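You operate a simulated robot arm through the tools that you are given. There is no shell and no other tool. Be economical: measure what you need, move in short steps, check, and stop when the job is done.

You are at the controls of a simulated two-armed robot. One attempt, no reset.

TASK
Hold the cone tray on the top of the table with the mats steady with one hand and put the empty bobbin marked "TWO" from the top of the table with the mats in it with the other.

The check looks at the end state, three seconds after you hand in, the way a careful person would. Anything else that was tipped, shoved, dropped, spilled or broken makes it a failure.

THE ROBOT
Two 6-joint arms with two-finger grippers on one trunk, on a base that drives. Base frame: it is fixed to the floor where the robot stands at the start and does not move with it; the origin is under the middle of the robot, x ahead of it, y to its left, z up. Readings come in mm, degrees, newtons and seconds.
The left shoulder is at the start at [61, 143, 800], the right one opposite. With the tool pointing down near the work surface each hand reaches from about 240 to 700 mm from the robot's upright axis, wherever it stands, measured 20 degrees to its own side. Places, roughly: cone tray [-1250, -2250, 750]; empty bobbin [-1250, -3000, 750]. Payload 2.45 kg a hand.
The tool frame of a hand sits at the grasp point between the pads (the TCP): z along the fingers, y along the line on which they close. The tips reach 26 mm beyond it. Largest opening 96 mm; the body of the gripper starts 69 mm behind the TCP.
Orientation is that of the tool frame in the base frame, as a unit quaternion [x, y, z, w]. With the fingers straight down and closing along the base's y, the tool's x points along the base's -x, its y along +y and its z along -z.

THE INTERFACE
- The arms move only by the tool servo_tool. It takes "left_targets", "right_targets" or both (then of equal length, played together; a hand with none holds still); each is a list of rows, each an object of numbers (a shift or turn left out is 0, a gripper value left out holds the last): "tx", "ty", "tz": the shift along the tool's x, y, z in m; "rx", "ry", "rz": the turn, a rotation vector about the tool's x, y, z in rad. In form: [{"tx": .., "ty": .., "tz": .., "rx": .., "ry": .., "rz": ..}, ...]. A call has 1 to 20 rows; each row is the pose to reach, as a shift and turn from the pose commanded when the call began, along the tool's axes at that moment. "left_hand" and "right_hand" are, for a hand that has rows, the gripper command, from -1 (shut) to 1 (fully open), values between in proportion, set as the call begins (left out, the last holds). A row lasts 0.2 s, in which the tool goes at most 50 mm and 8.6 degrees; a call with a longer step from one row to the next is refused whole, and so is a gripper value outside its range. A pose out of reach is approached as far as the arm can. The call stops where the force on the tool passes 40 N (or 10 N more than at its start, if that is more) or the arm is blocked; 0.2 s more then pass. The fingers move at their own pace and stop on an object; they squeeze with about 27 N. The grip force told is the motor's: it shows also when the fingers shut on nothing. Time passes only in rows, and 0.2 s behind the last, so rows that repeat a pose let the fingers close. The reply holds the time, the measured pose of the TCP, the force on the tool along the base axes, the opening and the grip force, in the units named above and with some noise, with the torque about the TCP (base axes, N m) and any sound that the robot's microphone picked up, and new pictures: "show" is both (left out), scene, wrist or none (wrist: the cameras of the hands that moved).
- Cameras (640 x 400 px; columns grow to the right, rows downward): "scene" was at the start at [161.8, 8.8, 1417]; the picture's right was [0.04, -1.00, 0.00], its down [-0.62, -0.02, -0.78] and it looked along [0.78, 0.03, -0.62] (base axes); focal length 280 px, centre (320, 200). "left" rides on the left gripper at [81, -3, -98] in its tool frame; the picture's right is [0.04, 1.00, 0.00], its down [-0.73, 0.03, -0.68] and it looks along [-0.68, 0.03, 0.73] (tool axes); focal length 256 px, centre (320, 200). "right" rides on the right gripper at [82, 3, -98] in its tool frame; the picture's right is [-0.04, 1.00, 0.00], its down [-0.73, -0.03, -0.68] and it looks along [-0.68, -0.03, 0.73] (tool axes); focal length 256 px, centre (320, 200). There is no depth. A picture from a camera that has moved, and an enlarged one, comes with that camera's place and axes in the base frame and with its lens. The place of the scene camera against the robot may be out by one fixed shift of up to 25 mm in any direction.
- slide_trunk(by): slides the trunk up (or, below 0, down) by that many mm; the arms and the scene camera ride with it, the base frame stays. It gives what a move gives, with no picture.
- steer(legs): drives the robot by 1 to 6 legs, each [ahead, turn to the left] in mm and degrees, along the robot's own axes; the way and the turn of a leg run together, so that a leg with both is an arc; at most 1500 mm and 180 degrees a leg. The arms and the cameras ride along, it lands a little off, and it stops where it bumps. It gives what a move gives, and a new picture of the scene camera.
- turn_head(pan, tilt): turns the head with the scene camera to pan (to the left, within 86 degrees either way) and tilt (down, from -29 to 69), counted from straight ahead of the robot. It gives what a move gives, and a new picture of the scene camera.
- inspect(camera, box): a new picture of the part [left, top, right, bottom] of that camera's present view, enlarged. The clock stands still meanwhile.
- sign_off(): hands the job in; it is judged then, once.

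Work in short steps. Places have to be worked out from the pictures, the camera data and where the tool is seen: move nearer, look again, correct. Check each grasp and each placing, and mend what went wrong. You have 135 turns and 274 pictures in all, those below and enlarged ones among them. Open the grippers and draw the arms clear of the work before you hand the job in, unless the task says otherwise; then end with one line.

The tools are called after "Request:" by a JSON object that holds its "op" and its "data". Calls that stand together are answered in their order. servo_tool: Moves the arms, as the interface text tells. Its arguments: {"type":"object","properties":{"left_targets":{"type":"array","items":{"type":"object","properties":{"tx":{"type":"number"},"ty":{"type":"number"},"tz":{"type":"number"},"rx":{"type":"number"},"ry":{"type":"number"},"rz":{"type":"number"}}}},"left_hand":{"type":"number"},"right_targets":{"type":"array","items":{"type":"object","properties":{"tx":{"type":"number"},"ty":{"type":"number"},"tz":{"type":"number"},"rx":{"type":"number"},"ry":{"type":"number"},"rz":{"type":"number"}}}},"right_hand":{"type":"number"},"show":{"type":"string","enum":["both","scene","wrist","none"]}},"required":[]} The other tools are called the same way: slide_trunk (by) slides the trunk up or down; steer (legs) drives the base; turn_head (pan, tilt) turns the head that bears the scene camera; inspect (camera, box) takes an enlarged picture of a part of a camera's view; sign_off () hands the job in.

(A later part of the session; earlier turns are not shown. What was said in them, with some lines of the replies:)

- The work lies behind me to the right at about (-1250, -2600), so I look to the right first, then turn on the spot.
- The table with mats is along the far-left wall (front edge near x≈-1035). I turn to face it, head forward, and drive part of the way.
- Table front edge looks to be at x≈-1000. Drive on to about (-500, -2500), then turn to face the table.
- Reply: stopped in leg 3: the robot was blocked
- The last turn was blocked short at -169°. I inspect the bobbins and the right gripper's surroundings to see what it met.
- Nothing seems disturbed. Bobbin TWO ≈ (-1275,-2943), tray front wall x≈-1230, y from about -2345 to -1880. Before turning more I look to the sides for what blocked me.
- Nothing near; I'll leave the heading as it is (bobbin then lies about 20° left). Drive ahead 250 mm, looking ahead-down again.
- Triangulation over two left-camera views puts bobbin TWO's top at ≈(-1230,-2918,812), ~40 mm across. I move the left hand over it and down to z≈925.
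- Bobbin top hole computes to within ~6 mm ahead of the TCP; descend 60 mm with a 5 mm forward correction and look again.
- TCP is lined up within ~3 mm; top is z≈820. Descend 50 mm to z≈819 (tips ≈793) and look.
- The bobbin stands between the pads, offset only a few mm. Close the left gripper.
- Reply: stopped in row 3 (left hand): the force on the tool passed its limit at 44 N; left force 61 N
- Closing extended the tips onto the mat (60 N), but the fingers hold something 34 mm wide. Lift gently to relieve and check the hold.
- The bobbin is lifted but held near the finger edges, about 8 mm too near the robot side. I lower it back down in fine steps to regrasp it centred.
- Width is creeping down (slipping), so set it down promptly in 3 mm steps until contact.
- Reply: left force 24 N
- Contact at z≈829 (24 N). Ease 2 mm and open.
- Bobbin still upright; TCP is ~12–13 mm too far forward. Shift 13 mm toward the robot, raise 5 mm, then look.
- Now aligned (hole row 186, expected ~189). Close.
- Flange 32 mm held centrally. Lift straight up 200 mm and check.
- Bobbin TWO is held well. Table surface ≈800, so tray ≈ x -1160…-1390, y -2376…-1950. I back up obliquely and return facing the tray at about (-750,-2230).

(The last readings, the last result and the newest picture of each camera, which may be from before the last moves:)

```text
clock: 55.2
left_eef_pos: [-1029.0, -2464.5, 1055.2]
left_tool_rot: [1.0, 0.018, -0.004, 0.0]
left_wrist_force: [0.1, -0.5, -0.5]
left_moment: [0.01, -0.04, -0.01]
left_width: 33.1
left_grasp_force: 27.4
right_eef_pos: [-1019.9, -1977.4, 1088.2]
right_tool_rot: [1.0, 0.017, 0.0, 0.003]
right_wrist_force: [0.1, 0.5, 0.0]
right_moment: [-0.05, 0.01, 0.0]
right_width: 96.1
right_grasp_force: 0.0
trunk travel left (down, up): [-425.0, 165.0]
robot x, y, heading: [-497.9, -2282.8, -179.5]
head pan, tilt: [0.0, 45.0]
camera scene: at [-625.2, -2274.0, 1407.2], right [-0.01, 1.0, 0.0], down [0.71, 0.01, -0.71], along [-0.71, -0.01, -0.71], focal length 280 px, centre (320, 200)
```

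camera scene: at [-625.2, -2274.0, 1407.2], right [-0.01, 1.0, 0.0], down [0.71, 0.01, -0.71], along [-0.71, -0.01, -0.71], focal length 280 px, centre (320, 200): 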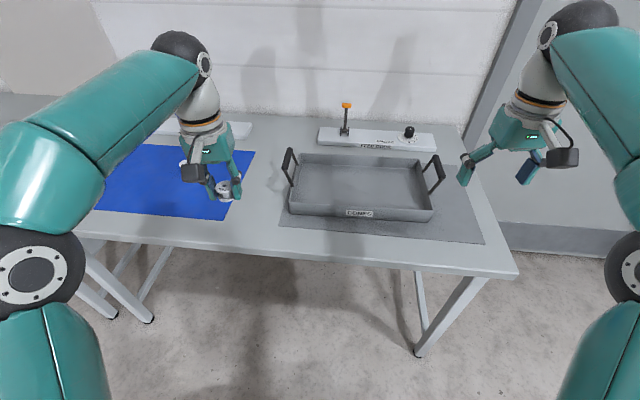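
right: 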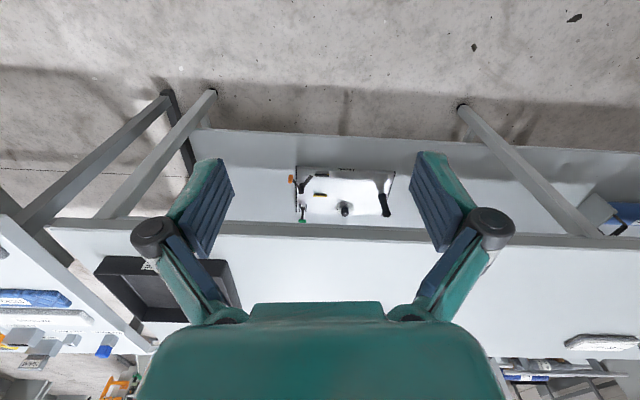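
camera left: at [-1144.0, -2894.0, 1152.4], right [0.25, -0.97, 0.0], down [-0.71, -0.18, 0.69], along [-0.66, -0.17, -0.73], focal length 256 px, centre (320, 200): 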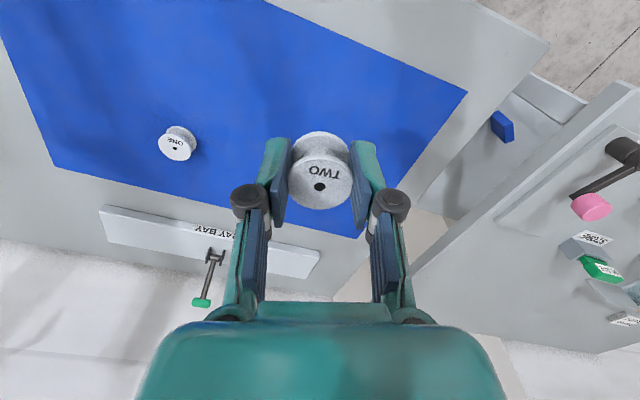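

Clear view: tray spans x -1165…-1390, y -2375…-1960, with black handles on both ends. Drive 270 mm ahead; then the right hand will take the right-end handle.

Request:
{"op": "steer", "data": {"legs": [[270, 0]]}}

Request:
{"op": "inspect", "data": {"camera": "right", "box": [0, 0, 640, 400]}}

Request:
{"op": "inspect", "data": {"camera": "scene", "box": [260, 150, 500, 300]}}

```text
clock: 57.1
left_eef_pos: [-1301.9, -2467.8, 1054.1]
left_tool_rot: [1.0, 0.018, -0.004, 0.0]
left_wrist_force: [0.5, -0.2, -0.4]
left_moment: [-0.04, -0.04, 0.01]
left_width: 33.1
left_grasp_force: 26.8
right_eef_pos: [-1291.5, -1980.9, 1088.3]
right_tool_rot: [1.0, 0.017, 0.002, 0.0]
right_wrist_force: [-0.6, 0.0, -0.2]
right_moment: [0.02, -0.05, -0.01]
right_width: 96.1
right_grasp_force: 0.2
trunk travel left (down, up): [-425.0, 165.0]
robot x, y, heading: [-766.6, -2283.1, -179.6]
head pan, tilt: [0.0, 45.0]
camera scene: at [-897.3, -2277.5, 1407.0], right [-0.01, 1.0, 0.0], down [0.71, 0.01, -0.71], along [-0.71, -0.01, -0.71], focal length 280 px, centre (320, 200)
```

scene: 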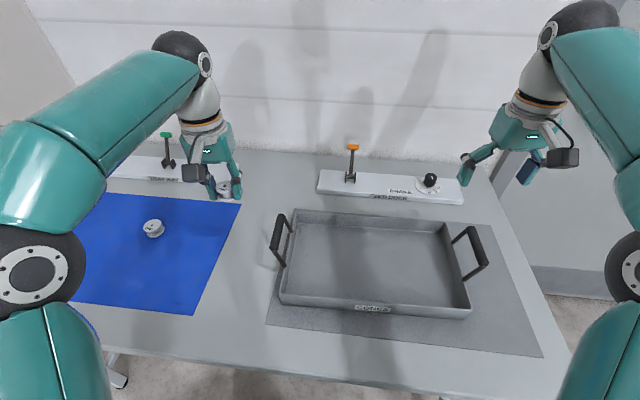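

```text
1.00 times, centred on (320, 200) of right (not enlarged: the box is as wide or as high as the picture)
camera zoom: at [-1210.4, -1979.7, 1185.8], right [0.0, -1.0, 0.0], down [-0.73, 0.0, 0.68], along [-0.68, 0.0, -0.73], focal length 256 px, centre (320, 200)
```

zoom: 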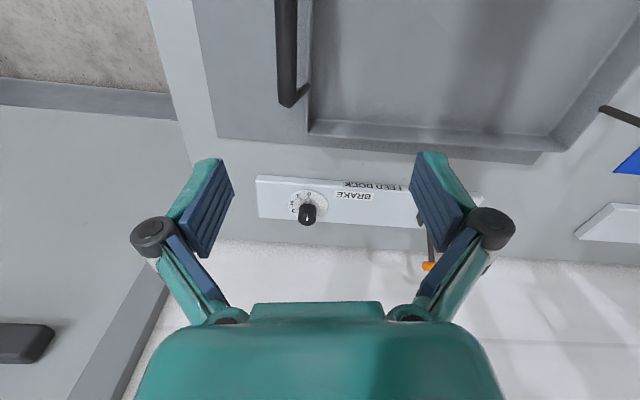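

```text
2.67 times, centred on (380, 225) of scene
camera zoom: at [-897.3, -2277.5, 1407.0], right [-0.01, 1.0, 0.0], down [0.71, 0.01, -0.71], along [-0.71, -0.01, -0.71], focal length 748 px, centre (160, 133)
```

zoom: 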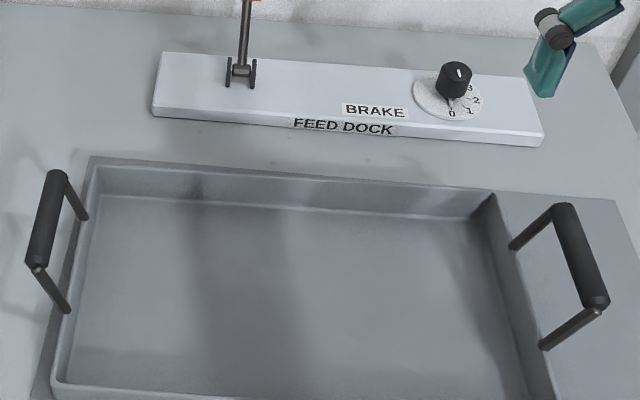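

Right-end handle bar triangulates to ≈(-1337,-1937)…(-1235,-1946), z≈880. Move the right hand above its middle, down to z≈985, and look.

Request:
{"op": "servo_tool", "data": {"right_targets": [{"tx": 0.006, "ty": -0.039, "tz": 0.0}, {"tx": 0.006, "ty": -0.039, "tz": 0.04}, {"tx": 0.006, "ty": -0.039, "tz": 0.08}, {"tx": 0.006, "ty": -0.039, "tz": 0.105}, {"tx": 0.006, "ty": -0.039, "tz": 0.105}], "right_hand": 1, "show": "both"}}

```text
clock: 58.3
left_eef_pos: [-1298.9, -2467.3, 1054.7]
left_tool_rot: [1.0, 0.018, -0.004, 0.001]
left_wrist_force: [1.1, 0.2, 0.6]
left_moment: [0.02, 0.0, 0.02]
left_width: 33.3
left_grasp_force: 27.0
right_eef_pos: [-1289.1, -1942.8, 982.5]
right_tool_rot: [1.0, 0.017, 0.0, 0.0]
right_wrist_force: [-0.5, 0.8, -0.2]
right_moment: [-0.02, -0.01, -0.02]
right_width: 96.1
right_grasp_force: 0.1
trunk travel left (down, up): [-425.0, 165.0]
robot x, y, heading: [-766.9, -2283.6, -179.6]
head pan, tilt: [0.0, 45.0]
camera scene: at [-895.8, -2277.6, 1407.3], right [-0.01, 1.0, 0.0], down [0.71, 0.01, -0.71], along [-0.71, -0.01, -0.71], focal length 280 px, centre (320, 200)
camera right: at [-1206.8, -1942.6, 1080.7], right [-0.01, -1.0, 0.0], down [-0.73, 0.0, 0.68], along [-0.68, 0.0, -0.73], focal length 256 px, centre (320, 200)
```

scene: 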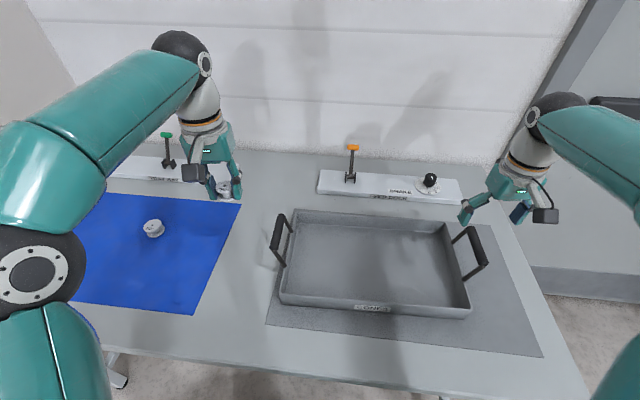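
right: 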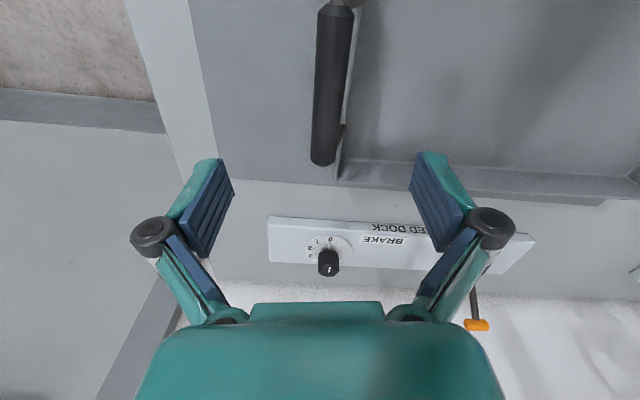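

Bar is at z≈905 now by two views, centre ≈(-1272,-1948), rotated ~6° from the tool. Correct position and yaw, and descend 25 mm.

Request:
{"op": "servo_tool", "data": {"right_targets": [{"tx": 0.01, "ty": 0.003, "rz": 0.06}, {"tx": 0.017, "ty": 0.005, "rz": 0.1, "tz": 0.015}, {"tx": 0.017, "ty": 0.005, "rz": 0.1, "tz": 0.025}, {"tx": 0.017, "ty": 0.005, "rz": 0.1, "tz": 0.025}], "show": "wrist"}}

Request:
{"op": "inspect", "data": {"camera": "scene", "box": [400, 170, 560, 270]}}

```text
clock: 59.3
left_eef_pos: [-1299.3, -2467.3, 1056.8]
left_tool_rot: [1.0, 0.019, -0.004, 0.0]
left_wrist_force: [0.2, 0.4, -0.9]
left_moment: [-0.01, -0.01, 0.01]
left_width: 32.8
left_grasp_force: 27.1
right_eef_pos: [-1267.6, -1946.1, 957.7]
right_tool_rot: [0.999, -0.033, 0.0, 0.002]
right_wrist_force: [0.6, 0.0, -0.6]
right_moment: [-0.01, 0.0, 0.0]
right_width: 96.0
right_grasp_force: 0.1
trunk travel left (down, up): [-425.0, 165.0]
robot x, y, heading: [-767.6, -2279.3, -179.9]
head pan, tilt: [0.0, 45.0]
camera right: at [-1187.7, -1954.0, 1056.6], right [-0.11, -0.99, 0.0], down [-0.73, 0.08, 0.68], along [-0.68, 0.07, -0.73], focal length 256 px, centre (320, 200)
```

right: 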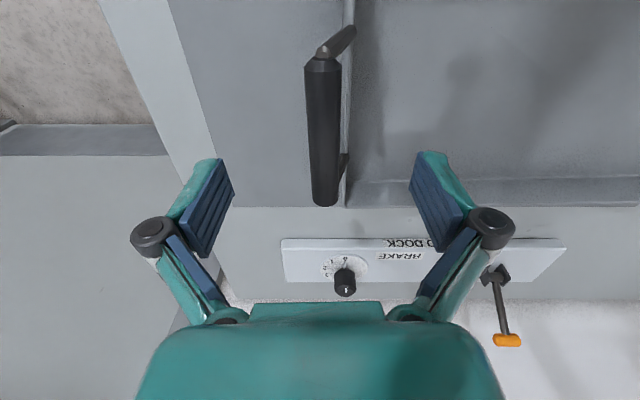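

```text
4.00 times, centred on (480, 220) of scene
camera zoom: at [-895.9, -2277.6, 1407.2], right [-0.01, 1.0, 0.0], down [0.71, 0.01, -0.71], along [-0.71, -0.01, -0.71], focal length 1121 px, centre (-320, 120)
```

zoom: 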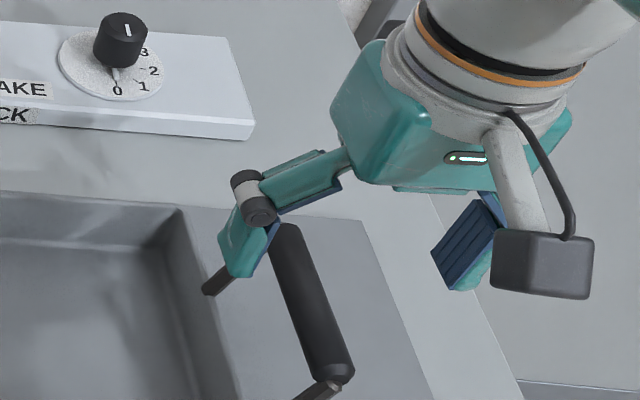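

Yaw and lateral alignment are right, bar centred between pads. Descend 30 mm more and re-check height.

Request:
{"op": "servo_tool", "data": {"right_targets": [{"tz": 0.015}, {"tz": 0.03}, {"tz": 0.03}], "show": "wrist"}}

Request:
{"op": "inspect", "data": {"camera": "scene", "box": [400, 170, 560, 270]}}

```text
clock: 60.1
left_eef_pos: [-1300.5, -2467.0, 1054.7]
left_tool_rot: [1.0, 0.018, -0.004, 0.0]
left_wrist_force: [-0.3, 0.1, 0.5]
left_moment: [0.01, -0.02, -0.05]
left_width: 33.1
left_grasp_force: 27.2
right_eef_pos: [-1269.3, -1945.2, 929.7]
right_tool_rot: [0.999, -0.033, 0.0, 0.001]
right_wrist_force: [0.1, 0.3, 0.0]
right_moment: [0.01, 0.0, 0.04]
right_width: 95.9
right_grasp_force: 0.1
trunk travel left (down, up): [-425.0, 165.0]
robot x, y, heading: [-767.2, -2284.2, -179.5]
head pan, tilt: [0.0, 45.0]
camera right: at [-1188.5, -1954.0, 1026.9], right [-0.1, -0.99, 0.0], down [-0.73, 0.08, 0.68], along [-0.68, 0.07, -0.73], focal length 256 px, centre (320, 200)
```

right: 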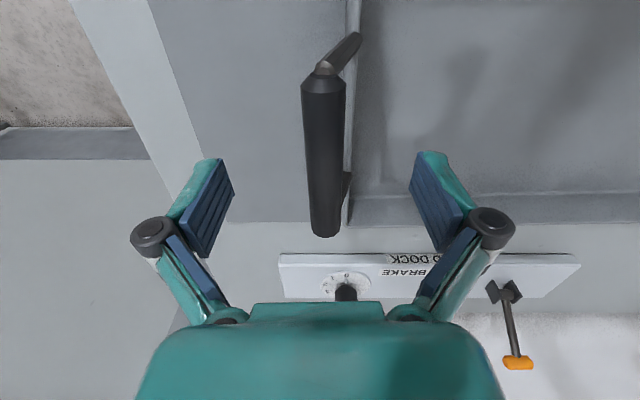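

```text
4.00 times, centred on (480, 220) of scene
camera zoom: at [-895.8, -2277.6, 1407.3], right [-0.01, 1.0, 0.0], down [0.71, 0.01, -0.71], along [-0.71, -0.01, -0.71], focal length 1121 px, centre (-320, 120)
```

zoom: 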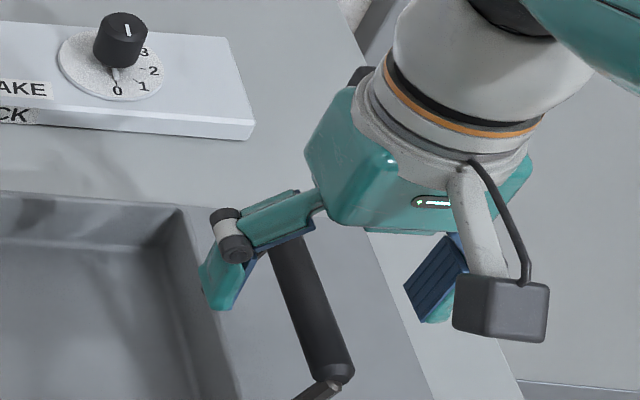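

Bar is at z≈907; lower 24 mm with a small forward trim, then check before closing.

Request:
{"op": "servo_tool", "data": {"right_targets": [{"tx": -0.002, "tz": 0.012}, {"tx": -0.003, "tz": 0.024}, {"tx": -0.003, "tz": 0.024}], "show": "wrist"}}

```text
clock: 60.9
left_eef_pos: [-1299.0, -2468.2, 1056.0]
left_tool_rot: [1.0, 0.019, -0.004, 0.0]
left_wrist_force: [0.2, 0.0, -0.5]
left_moment: [0.0, -0.04, -0.02]
left_width: 32.9
left_grasp_force: 26.8
right_eef_pos: [-1273.2, -1945.8, 905.2]
right_tool_rot: [0.999, -0.032, 0.0, 0.001]
right_wrist_force: [0.7, -0.4, 0.0]
right_moment: [-0.01, 0.02, 0.01]
right_width: 96.1
right_grasp_force: 0.0
trunk travel left (down, up): [-425.0, 165.0]
robot x, y, heading: [-767.4, -2280.6, -179.5]
head pan, tilt: [0.0, 45.0]
camera right: at [-1191.8, -1953.2, 1002.7], right [-0.1, -0.99, 0.0], down [-0.73, 0.08, 0.68], along [-0.68, 0.07, -0.73], focal length 256 px, centre (320, 200)
```

right: 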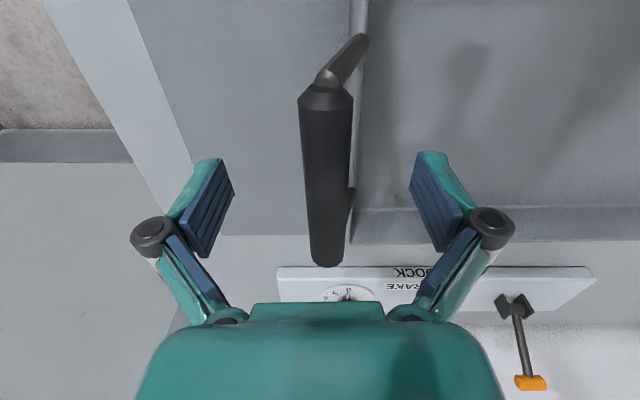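

Bar sits ~3 mm to the +y-tool side; trim and close the right gripper on it.

Request:
{"op": "servo_tool", "data": {"right_targets": [{"ty": 0.003, "tz": 0.002}, {"ty": 0.003, "tz": 0.002}], "show": "none"}}

Request:
{"op": "servo_tool", "data": {"right_targets": [{"tx": 0}, {"tx": 0}, {"tx": 0}, {"tx": 0}, {"tx": 0}], "right_hand": -1, "show": "both"}}

```text
clock: 61.5
left_eef_pos: [-1299.6, -2466.4, 1055.2]
left_tool_rot: [1.0, 0.018, -0.004, 0.0]
left_wrist_force: [0.7, -0.1, 0.0]
left_moment: [0.04, 0.02, 0.04]
left_width: 33.0
left_grasp_force: 27.4
right_eef_pos: [-1271.5, -1948.2, 901.6]
right_tool_rot: [0.999, -0.032, 0.0, 0.001]
right_wrist_force: [-0.8, -0.6, -0.2]
right_moment: [-0.01, 0.01, 0.0]
right_width: 96.1
right_grasp_force: 0.0
trunk travel left (down, up): [-425.0, 165.0]
robot x, y, heading: [-769.1, -2279.7, -179.5]
head pan, tilt: [0.0, 45.0]
```

```text
clock: 62.7
left_eef_pos: [-1299.9, -2467.8, 1054.7]
left_tool_rot: [1.0, 0.018, -0.004, 0.0]
left_wrist_force: [0.4, -0.4, 0.5]
left_moment: [0.01, 0.04, 0.02]
left_width: 32.9
left_grasp_force: 26.5
right_eef_pos: [-1271.3, -1948.8, 903.5]
right_tool_rot: [0.999, -0.034, 0.001, 0.001]
right_wrist_force: [-0.3, -3.4, 0.1]
right_moment: [-0.01, -0.07, -0.7]
right_width: 17.7
right_grasp_force: 27.6
trunk travel left (down, up): [-425.0, 165.0]
robot x, y, heading: [-768.3, -2283.0, -179.5]
head pan, tilt: [0.0, 45.0]
camera scene: at [-896.0, -2277.9, 1407.2], right [-0.01, 1.0, 0.0], down [0.71, 0.01, -0.71], along [-0.71, -0.01, -0.71], focal length 280 px, centre (320, 200)
camera right: at [-1191.0, -1955.7, 1001.0], right [-0.11, -0.99, 0.0], down [-0.73, 0.08, 0.68], along [-0.68, 0.07, -0.73], focal length 256 px, centre (320, 200)
```

scene: 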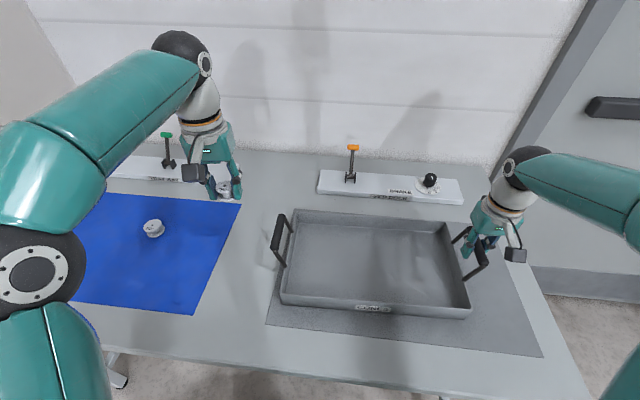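
right: 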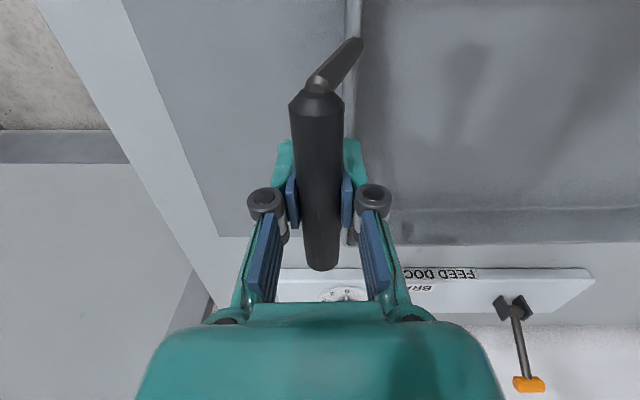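

Handle held (17.7 mm) without shoving the tray. Now swing the left hand over the tray's left half at ≈(-1275,-2270) and descend partway.

Request:
{"op": "servo_tool", "data": {"left_targets": [{"tx": 0.007, "ty": -0.04}, {"tx": 0.014, "ty": -0.08}, {"tx": 0.021, "ty": -0.12}, {"tx": 0.027, "ty": -0.16}, {"tx": 0.032, "ty": -0.196}, {"tx": 0.032, "ty": -0.196, "tz": 0.04}, {"tx": 0.032, "ty": -0.196, "tz": 0.08}, {"tx": 0.032, "ty": -0.196, "tz": 0.12}, {"tx": 0.032, "ty": -0.196, "tz": 0.12}]}}

```text
clock: 64.7
left_eef_pos: [-1275.1, -2270.2, 933.1]
left_tool_rot: [1.0, 0.017, -0.004, 0.0]
left_wrist_force: [1.1, -0.3, 0.0]
left_moment: [0.01, -0.02, 0.01]
left_width: 33.0
left_grasp_force: 27.6
right_eef_pos: [-1271.8, -1948.1, 901.9]
right_tool_rot: [0.999, -0.032, 0.001, 0.0]
right_wrist_force: [-1.1, 0.6, 0.8]
right_moment: [-0.05, -0.14, -0.67]
right_width: 17.9
right_grasp_force: 27.2
trunk travel left (down, up): [-425.0, 165.0]
robot x, y, heading: [-767.8, -2277.5, -179.4]
head pan, tilt: [0.0, 45.0]
camera scene: at [-896.0, -2277.4, 1407.2], right [-0.01, 1.0, 0.0], down [0.71, 0.01, -0.71], along [-0.71, -0.01, -0.71], focal length 280 px, centre (320, 200)
camera left: at [-1192.9, -2264.4, 1031.0], right [0.08, -1.0, 0.0], down [-0.73, -0.06, 0.69], along [-0.68, -0.05, -0.73], focal length 256 px, centre (320, 200)
```

scene: 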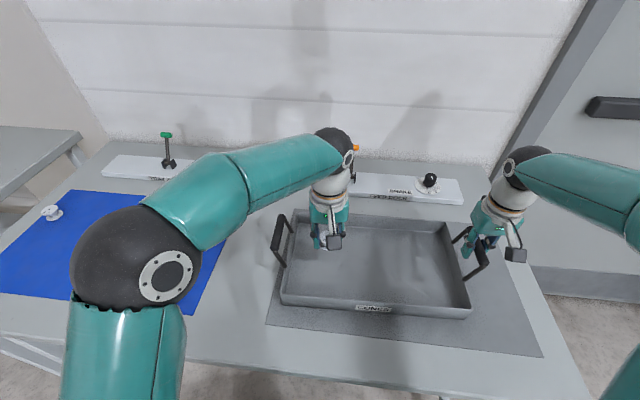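
left: 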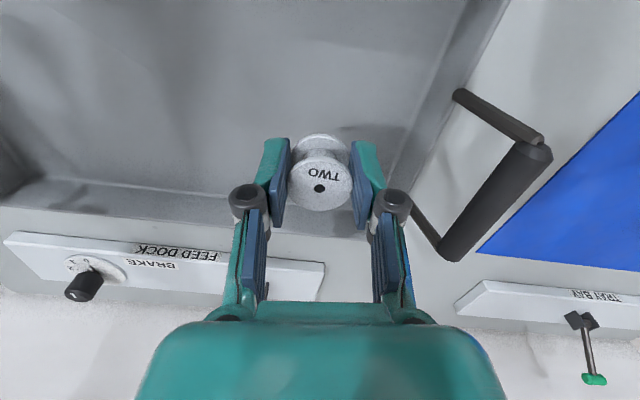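

Over the tray, ~120 mm from the back wall and ~78 mm from the left wall. Shift 20 mm toward the centre and descend to z≈860.

Request:
{"op": "servo_tool", "data": {"left_targets": [{"ty": -0.02, "tz": 0.02}, {"ty": -0.02, "tz": 0.05}, {"ty": -0.02, "tz": 0.073}, {"ty": -0.02, "tz": 0.073}]}}

Request:
{"op": "inspect", "data": {"camera": "scene", "box": [260, 190, 420, 290]}}

```text
clock: 65.7
left_eef_pos: [-1275.2, -2249.6, 860.2]
left_tool_rot: [1.0, 0.018, -0.004, 0.0]
left_wrist_force: [0.0, -0.1, -1.0]
left_moment: [0.03, 0.01, 0.0]
left_width: 32.8
left_grasp_force: 27.3
right_eef_pos: [-1271.5, -1948.3, 904.0]
right_tool_rot: [0.999, -0.032, 0.0, 0.001]
right_wrist_force: [-0.2, 1.0, 1.1]
right_moment: [-0.03, -0.07, -0.66]
right_width: 17.5
right_grasp_force: 26.5
trunk travel left (down, up): [-425.0, 165.0]
robot x, y, heading: [-767.7, -2282.2, -179.3]
head pan, tilt: [0.0, 45.0]
camera scene: at [-895.9, -2277.4, 1407.3], right [-0.01, 1.0, 0.0], down [0.71, 0.01, -0.71], along [-0.71, -0.01, -0.71], focal length 280 px, centre (320, 200)
camera left: at [-1194.3, -2243.5, 958.9], right [0.08, -1.0, 0.0], down [-0.73, -0.06, 0.69], along [-0.68, -0.05, -0.73], focal length 256 px, centre (320, 200)
```

scene: 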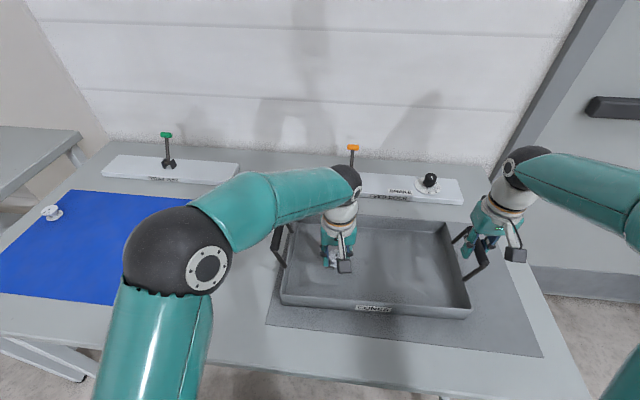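
left: 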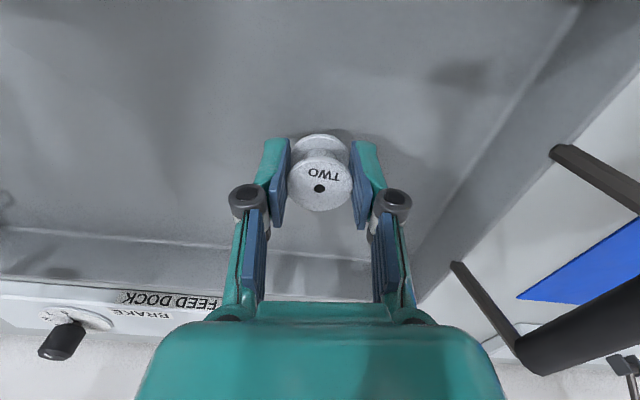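

```text
4.00 times, centred on (340, 240) of scene
camera zoom: at [-895.9, -2277.4, 1407.3], right [-0.01, 1.0, 0.0], down [0.71, 0.01, -0.71], along [-0.71, -0.01, -0.71], focal length 1121 px, centre (240, 40)
```

zoom: 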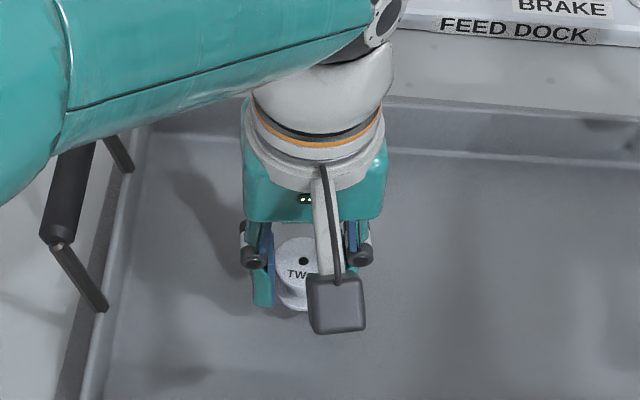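

Bobbin is over open tray floor. Descend 14 mm, then creep.

Request:
{"op": "servo_tool", "data": {"left_targets": [{"tz": 0.007}, {"tz": 0.014}, {"tz": 0.017}], "show": "wrist"}}

Request:
{"op": "servo_tool", "data": {"left_targets": [{"tz": 0.002}, {"tz": 0.003}], "show": "none"}}

```text
clock: 66.5
left_eef_pos: [-1276.1, -2250.7, 844.2]
left_tool_rot: [1.0, 0.018, -0.004, 0.0]
left_wrist_force: [-0.4, -0.3, 0.3]
left_moment: [-0.02, 0.03, -0.02]
left_width: 33.1
left_grasp_force: 26.9
right_eef_pos: [-1271.4, -1946.5, 902.2]
right_tool_rot: [0.999, -0.032, 0.0, 0.001]
right_wrist_force: [-0.3, 1.5, 0.6]
right_moment: [-0.04, -0.09, -0.65]
right_width: 17.7
right_grasp_force: 27.1
trunk travel left (down, up): [-425.0, 165.0]
robot x, y, heading: [-769.9, -2281.7, -179.5]
head pan, tilt: [0.0, 45.0]
camera left: at [-1194.5, -2244.3, 941.9], right [0.08, -1.0, 0.0], down [-0.73, -0.06, 0.69], along [-0.68, -0.05, -0.73], focal length 256 px, centre (320, 200)
```

left: 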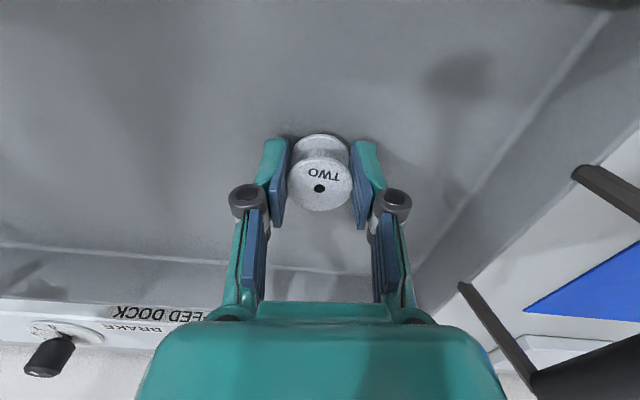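

```text
clock: 67.1
left_eef_pos: [-1275.9, -2251.3, 842.8]
left_tool_rot: [1.0, 0.018, -0.004, 0.0]
left_wrist_force: [-0.2, 0.9, -0.4]
left_moment: [-0.01, -0.01, 0.02]
left_width: 33.1
left_grasp_force: 27.2
right_eef_pos: [-1271.0, -1947.5, 903.3]
right_tool_rot: [0.999, -0.032, -0.001, 0.001]
right_wrist_force: [0.2, 1.4, 0.8]
right_moment: [-0.01, 0.0, -0.65]
right_width: 17.8
right_grasp_force: 27.3
trunk travel left (down, up): [-425.0, 165.0]
robot x, y, heading: [-766.2, -2282.5, -179.6]
head pan, tilt: [0.0, 45.0]
```

No contact yet at z≈842; creep further in 2 mm steps.

Request:
{"op": "servo_tool", "data": {"left_targets": [{"tz": 0.001}, {"tz": 0.002}], "show": "none"}}

Request:
{"op": "servo_tool", "data": {"left_targets": [{"tz": 0.001}, {"tz": 0.002}], "show": "wrist"}}

```text
clock: 67.7
left_eef_pos: [-1277.1, -2249.7, 839.7]
left_tool_rot: [1.0, 0.019, -0.004, 0.0]
left_wrist_force: [0.3, 0.3, 0.4]
left_moment: [0.01, -0.01, 0.03]
left_width: 32.9
left_grasp_force: 26.8
right_eef_pos: [-1271.7, -1946.7, 903.8]
right_tool_rot: [0.999, -0.033, 0.0, 0.0]
right_wrist_force: [-1.0, 1.5, 1.1]
right_moment: [-0.01, 0.0, -0.66]
right_width: 17.7
right_grasp_force: 27.3
trunk travel left (down, up): [-425.0, 165.0]
robot x, y, heading: [-771.5, -2282.6, -179.6]
head pan, tilt: [0.0, 45.0]
```

```text
clock: 68.3
left_eef_pos: [-1276.5, -2250.6, 838.3]
left_tool_rot: [1.0, 0.019, -0.004, 0.0]
left_wrist_force: [0.9, 0.5, 2.4]
left_moment: [-0.02, -0.01, 0.02]
left_width: 32.9
left_grasp_force: 27.2
right_eef_pos: [-1271.6, -1948.2, 902.8]
right_tool_rot: [1.0, -0.031, 0.0, 0.001]
right_wrist_force: [-1.2, 1.2, 1.0]
right_moment: [-0.04, -0.13, -0.63]
right_width: 17.8
right_grasp_force: 26.8
trunk travel left (down, up): [-425.0, 165.0]
robot x, y, heading: [-769.8, -2278.5, -179.4]
head pan, tilt: [0.0, 45.0]
camera left: at [-1195.8, -2244.4, 935.7], right [0.08, -1.0, 0.0], down [-0.73, -0.06, 0.69], along [-0.68, -0.05, -0.73], focal length 256 px, centre (320, 200)
```

left: 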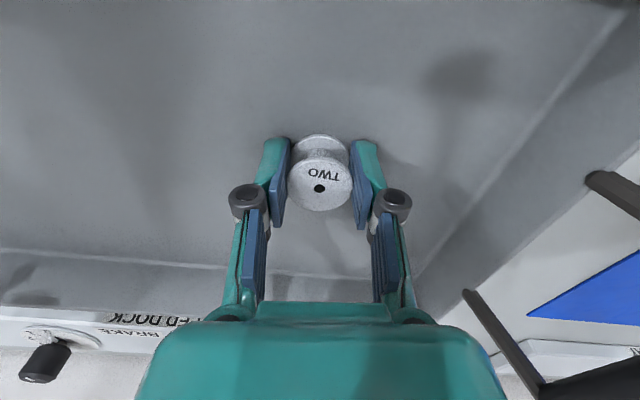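

Light contact (2.4 N) at z≈838. Lower 1 mm more to seat it and open gently while the right hand keeps holding.

Request:
{"op": "servo_tool", "data": {"left_targets": [{"tz": 0.001}, {"tz": 0.001}], "show": "none"}}

Request:
{"op": "servo_tool", "data": {"left_targets": [{"tz": 0}, {"tz": 0}, {"tz": 0}, {"tz": 0}], "left_hand": 0.4, "show": "wrist"}}

```text
clock: 68.9
left_eef_pos: [-1277.1, -2250.1, 837.8]
left_tool_rot: [1.0, 0.018, -0.005, -0.001]
left_wrist_force: [0.4, 0.4, 8.3]
left_moment: [-0.01, 0.03, -0.01]
left_width: 32.9
left_grasp_force: 27.0
right_eef_pos: [-1272.5, -1948.8, 902.4]
right_tool_rot: [0.999, -0.033, 0.0, 0.001]
right_wrist_force: [-1.4, 1.7, 0.4]
right_moment: [0.0, -0.02, -0.66]
right_width: 17.9
right_grasp_force: 27.5
trunk travel left (down, up): [-425.0, 165.0]
robot x, y, heading: [-771.8, -2281.3, -179.5]
head pan, tilt: [0.0, 45.0]
```

```text
clock: 69.9
left_eef_pos: [-1276.7, -2250.2, 836.3]
left_tool_rot: [1.0, 0.019, -0.005, 0.0]
left_wrist_force: [-0.1, 0.2, 0.3]
left_moment: [0.01, 0.0, 0.03]
left_width: 67.2
left_grasp_force: 0.1
right_eef_pos: [-1272.3, -1947.6, 902.8]
right_tool_rot: [0.999, -0.032, 0.0, 0.0]
right_wrist_force: [-0.4, 0.8, -0.6]
right_moment: [-0.01, 0.04, -0.68]
right_width: 17.8
right_grasp_force: 26.6
trunk travel left (down, up): [-425.0, 165.0]
robot x, y, heading: [-769.2, -2281.4, -179.3]
head pan, tilt: [0.0, 45.0]
camera left: at [-1195.7, -2244.7, 934.9], right [0.08, -1.0, 0.0], down [-0.73, -0.06, 0.69], along [-0.68, -0.05, -0.73], focal length 256 px, centre (320, 200)
```

left: 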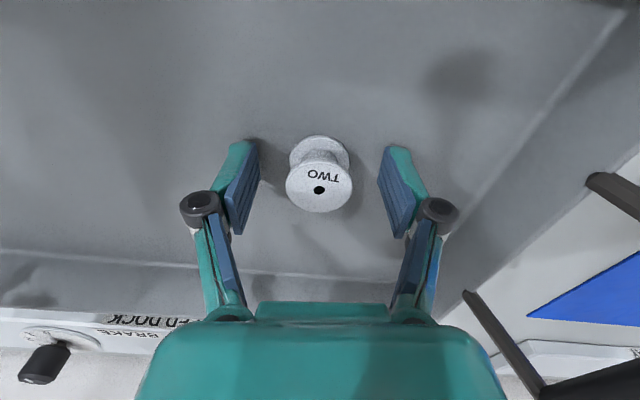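

Bobbin TWO stands free in the tray. Raise the left hand straight up.

Request:
{"op": "servo_tool", "data": {"left_targets": [{"tz": -0.02}, {"tz": -0.06}, {"tz": -0.1}, {"tz": -0.14}, {"tz": -0.18}, {"tz": -0.22}, {"tz": -0.22}], "show": "both"}}

```text
clock: 71.5
left_eef_pos: [-1276.0, -2249.8, 1053.5]
left_tool_rot: [1.0, 0.018, -0.005, 0.0]
left_wrist_force: [0.5, -0.3, -0.2]
left_moment: [0.01, 0.02, 0.02]
left_width: 67.4
left_grasp_force: 0.1
right_eef_pos: [-1272.2, -1947.4, 903.7]
right_tool_rot: [0.999, -0.032, 0.0, 0.001]
right_wrist_force: [-1.1, -0.8, 0.7]
right_moment: [0.01, 0.06, -0.65]
right_width: 17.9
right_grasp_force: 26.8
trunk travel left (down, up): [-425.0, 165.0]
robot x, y, heading: [-769.7, -2283.1, -179.4]
head pan, tilt: [0.0, 45.0]
camera scene: at [-895.9, -2277.4, 1407.2], right [-0.01, 1.0, 0.0], down [0.71, 0.01, -0.71], along [-0.71, -0.01, -0.71], focal length 280 px, centre (320, 200)
camera left: at [-1194.0, -2243.9, 1152.4], right [0.08, -1.0, 0.0], down [-0.73, -0.06, 0.69], along [-0.68, -0.05, -0.73], focal length 256 px, centre (320, 200)
```

scene: 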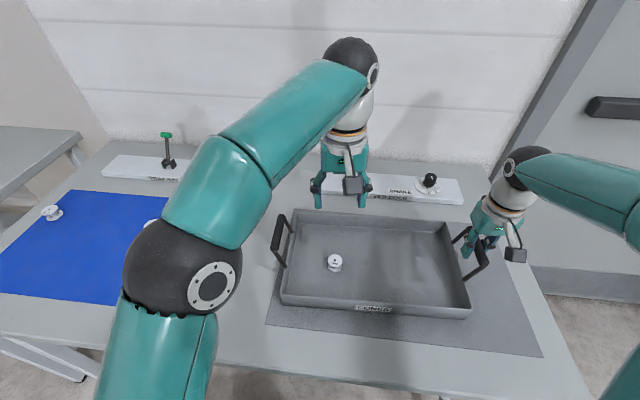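
left: 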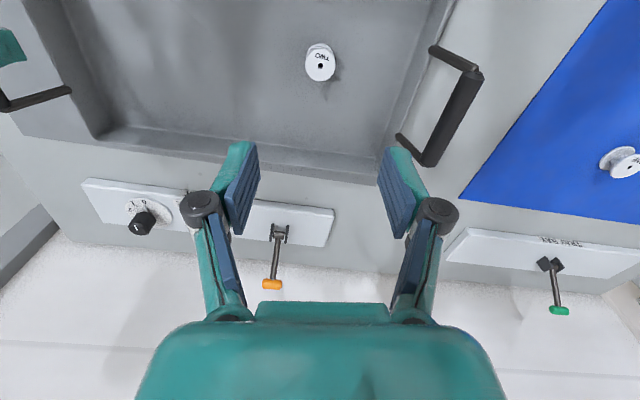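

Bobbin stands in the tray. Now open the right gripper and then lift it straight up.

Request:
{"op": "servo_tool", "data": {"right_targets": [{"tz": 0}, {"tz": 0}, {"tz": 0}, {"tz": 0}, {"tz": 0}], "right_hand": 1, "show": "wrist"}}

Request:
{"op": "servo_tool", "data": {"right_targets": [{"tz": -0.02}, {"tz": -0.06}, {"tz": -0.1}, {"tz": -0.14}, {"tz": -0.17}, {"tz": -0.17}], "show": "both"}}

Request:
{"op": "inspect", "data": {"camera": "scene", "box": [240, 180, 560, 380]}}

```text
clock: 72.7
left_eef_pos: [-1275.3, -2250.0, 1053.9]
left_tool_rot: [1.0, 0.019, -0.004, 0.0]
left_wrist_force: [-0.2, 0.3, -0.3]
left_moment: [0.02, 0.0, 0.03]
left_width: 66.9
left_grasp_force: 0.1
right_eef_pos: [-1271.8, -1948.5, 903.0]
right_tool_rot: [0.999, -0.032, 0.0, 0.001]
right_wrist_force: [-1.4, 0.2, -0.1]
right_moment: [0.01, -0.03, 0.02]
right_width: 95.9
right_grasp_force: 0.1
trunk travel left (down, up): [-425.0, 165.0]
robot x, y, heading: [-770.5, -2281.3, -179.4]
head pan, tilt: [0.0, 45.0]
camera right: at [-1190.9, -1955.3, 1001.0], right [-0.1, -0.99, 0.0], down [-0.73, 0.08, 0.68], along [-0.68, 0.07, -0.73], focal length 256 px, centre (320, 200)
```

right: 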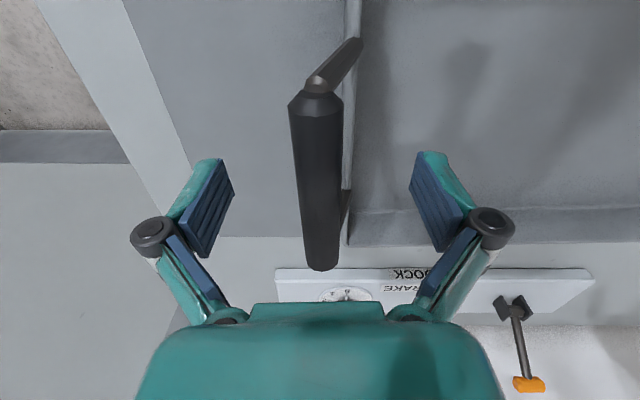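

```text
clock: 74.1
left_eef_pos: [-1275.8, -2249.6, 1053.4]
left_tool_rot: [1.0, 0.018, -0.005, 0.0]
left_wrist_force: [-0.3, -0.5, 0.1]
left_moment: [-0.02, -0.01, -0.01]
left_width: 67.2
left_grasp_force: 0.1
right_eef_pos: [-1271.1, -1944.6, 1073.2]
right_tool_rot: [0.999, -0.032, 0.001, 0.001]
right_wrist_force: [0.5, 0.7, 0.2]
right_moment: [-0.01, 0.01, -0.03]
right_width: 96.0
right_grasp_force: 0.1
trunk travel left (down, up): [-425.0, 165.0]
robot x, y, heading: [-768.1, -2283.5, -179.4]
head pan, tilt: [0.0, 45.0]
camera scene: at [-895.9, -2277.5, 1407.2], right [-0.01, 1.0, 0.0], down [0.71, 0.01, -0.71], along [-0.71, -0.01, -0.71], focal length 280 px, centre (320, 200)
camera right: at [-1190.9, -1952.8, 1171.1], right [-0.1, -0.99, 0.0], down [-0.73, 0.08, 0.68], along [-0.67, 0.07, -0.73], focal length 256 px, centre (320, 200)
```

scene: 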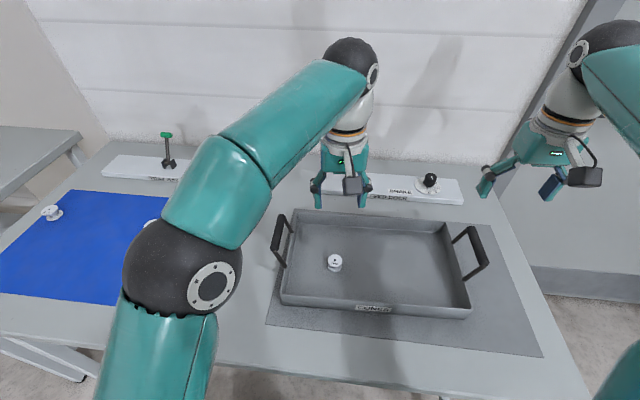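
right: 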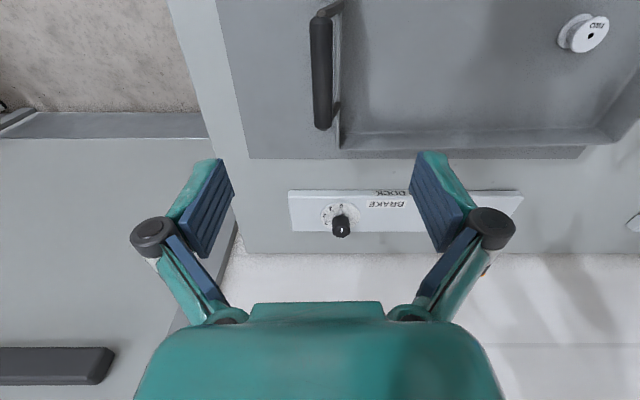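

```text
2.00 times, centred on (400, 280) of scene
camera zoom: at [-895.9, -2277.5, 1407.2], right [-0.01, 1.0, 0.0], down [0.71, 0.01, -0.71], along [-0.71, -0.01, -0.71], focal length 561 px, centre (160, 40)
```

zoom: 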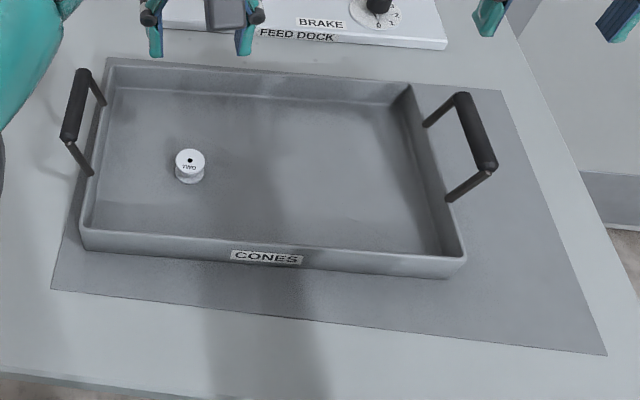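

Bobbin TWO upright in the undisturbed tray. Back the robot off so both arms are clear of the work.

Request:
{"op": "steer", "data": {"legs": [[-300, 0]]}}

```text
clock: 76.2
left_eef_pos: [-976.5, -2247.4, 1055.3]
left_tool_rot: [1.0, 0.019, -0.006, 0.0]
left_wrist_force: [0.7, 0.0, 0.5]
left_moment: [0.04, 0.01, 0.01]
left_width: 67.2
left_grasp_force: 0.0
right_eef_pos: [-972.5, -1944.2, 1074.0]
right_tool_rot: [1.0, -0.032, -0.001, 0.001]
right_wrist_force: [0.5, 0.3, 0.0]
right_moment: [0.02, 0.02, 0.01]
right_width: 95.9
right_grasp_force: 0.1
trunk travel left (down, up): [-425.0, 165.0]
robot x, y, heading: [-468.7, -2277.7, -179.1]
head pan, tilt: [0.0, 45.0]
camera scene: at [-595.8, -2274.9, 1407.4], right [-0.01, 1.0, 0.0], down [0.71, 0.01, -0.71], along [-0.71, -0.01, -0.71], focal length 280 px, centre (320, 200)
```

scene: 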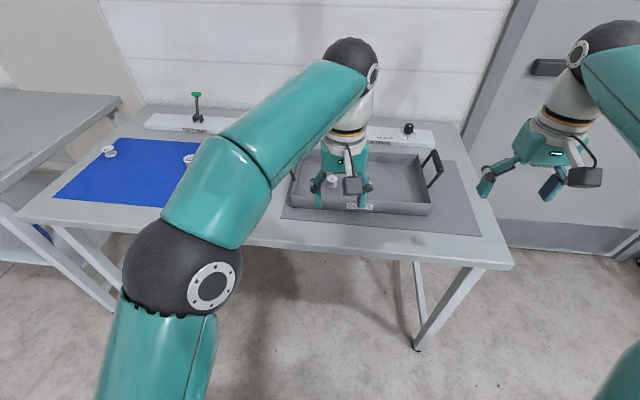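

The arms are clear, the grippers are open, and the bobbin is in the tray, so I hand in.

Request:
{"op": "sign_off", "data": {}}

```text
The job is handed in.
```

Bobbin TWO is standing upright in the cone tray: the right hand held the tray's handle while the left hand placed the bobbin, and the last pictures show nothing else in view tipped or moved.
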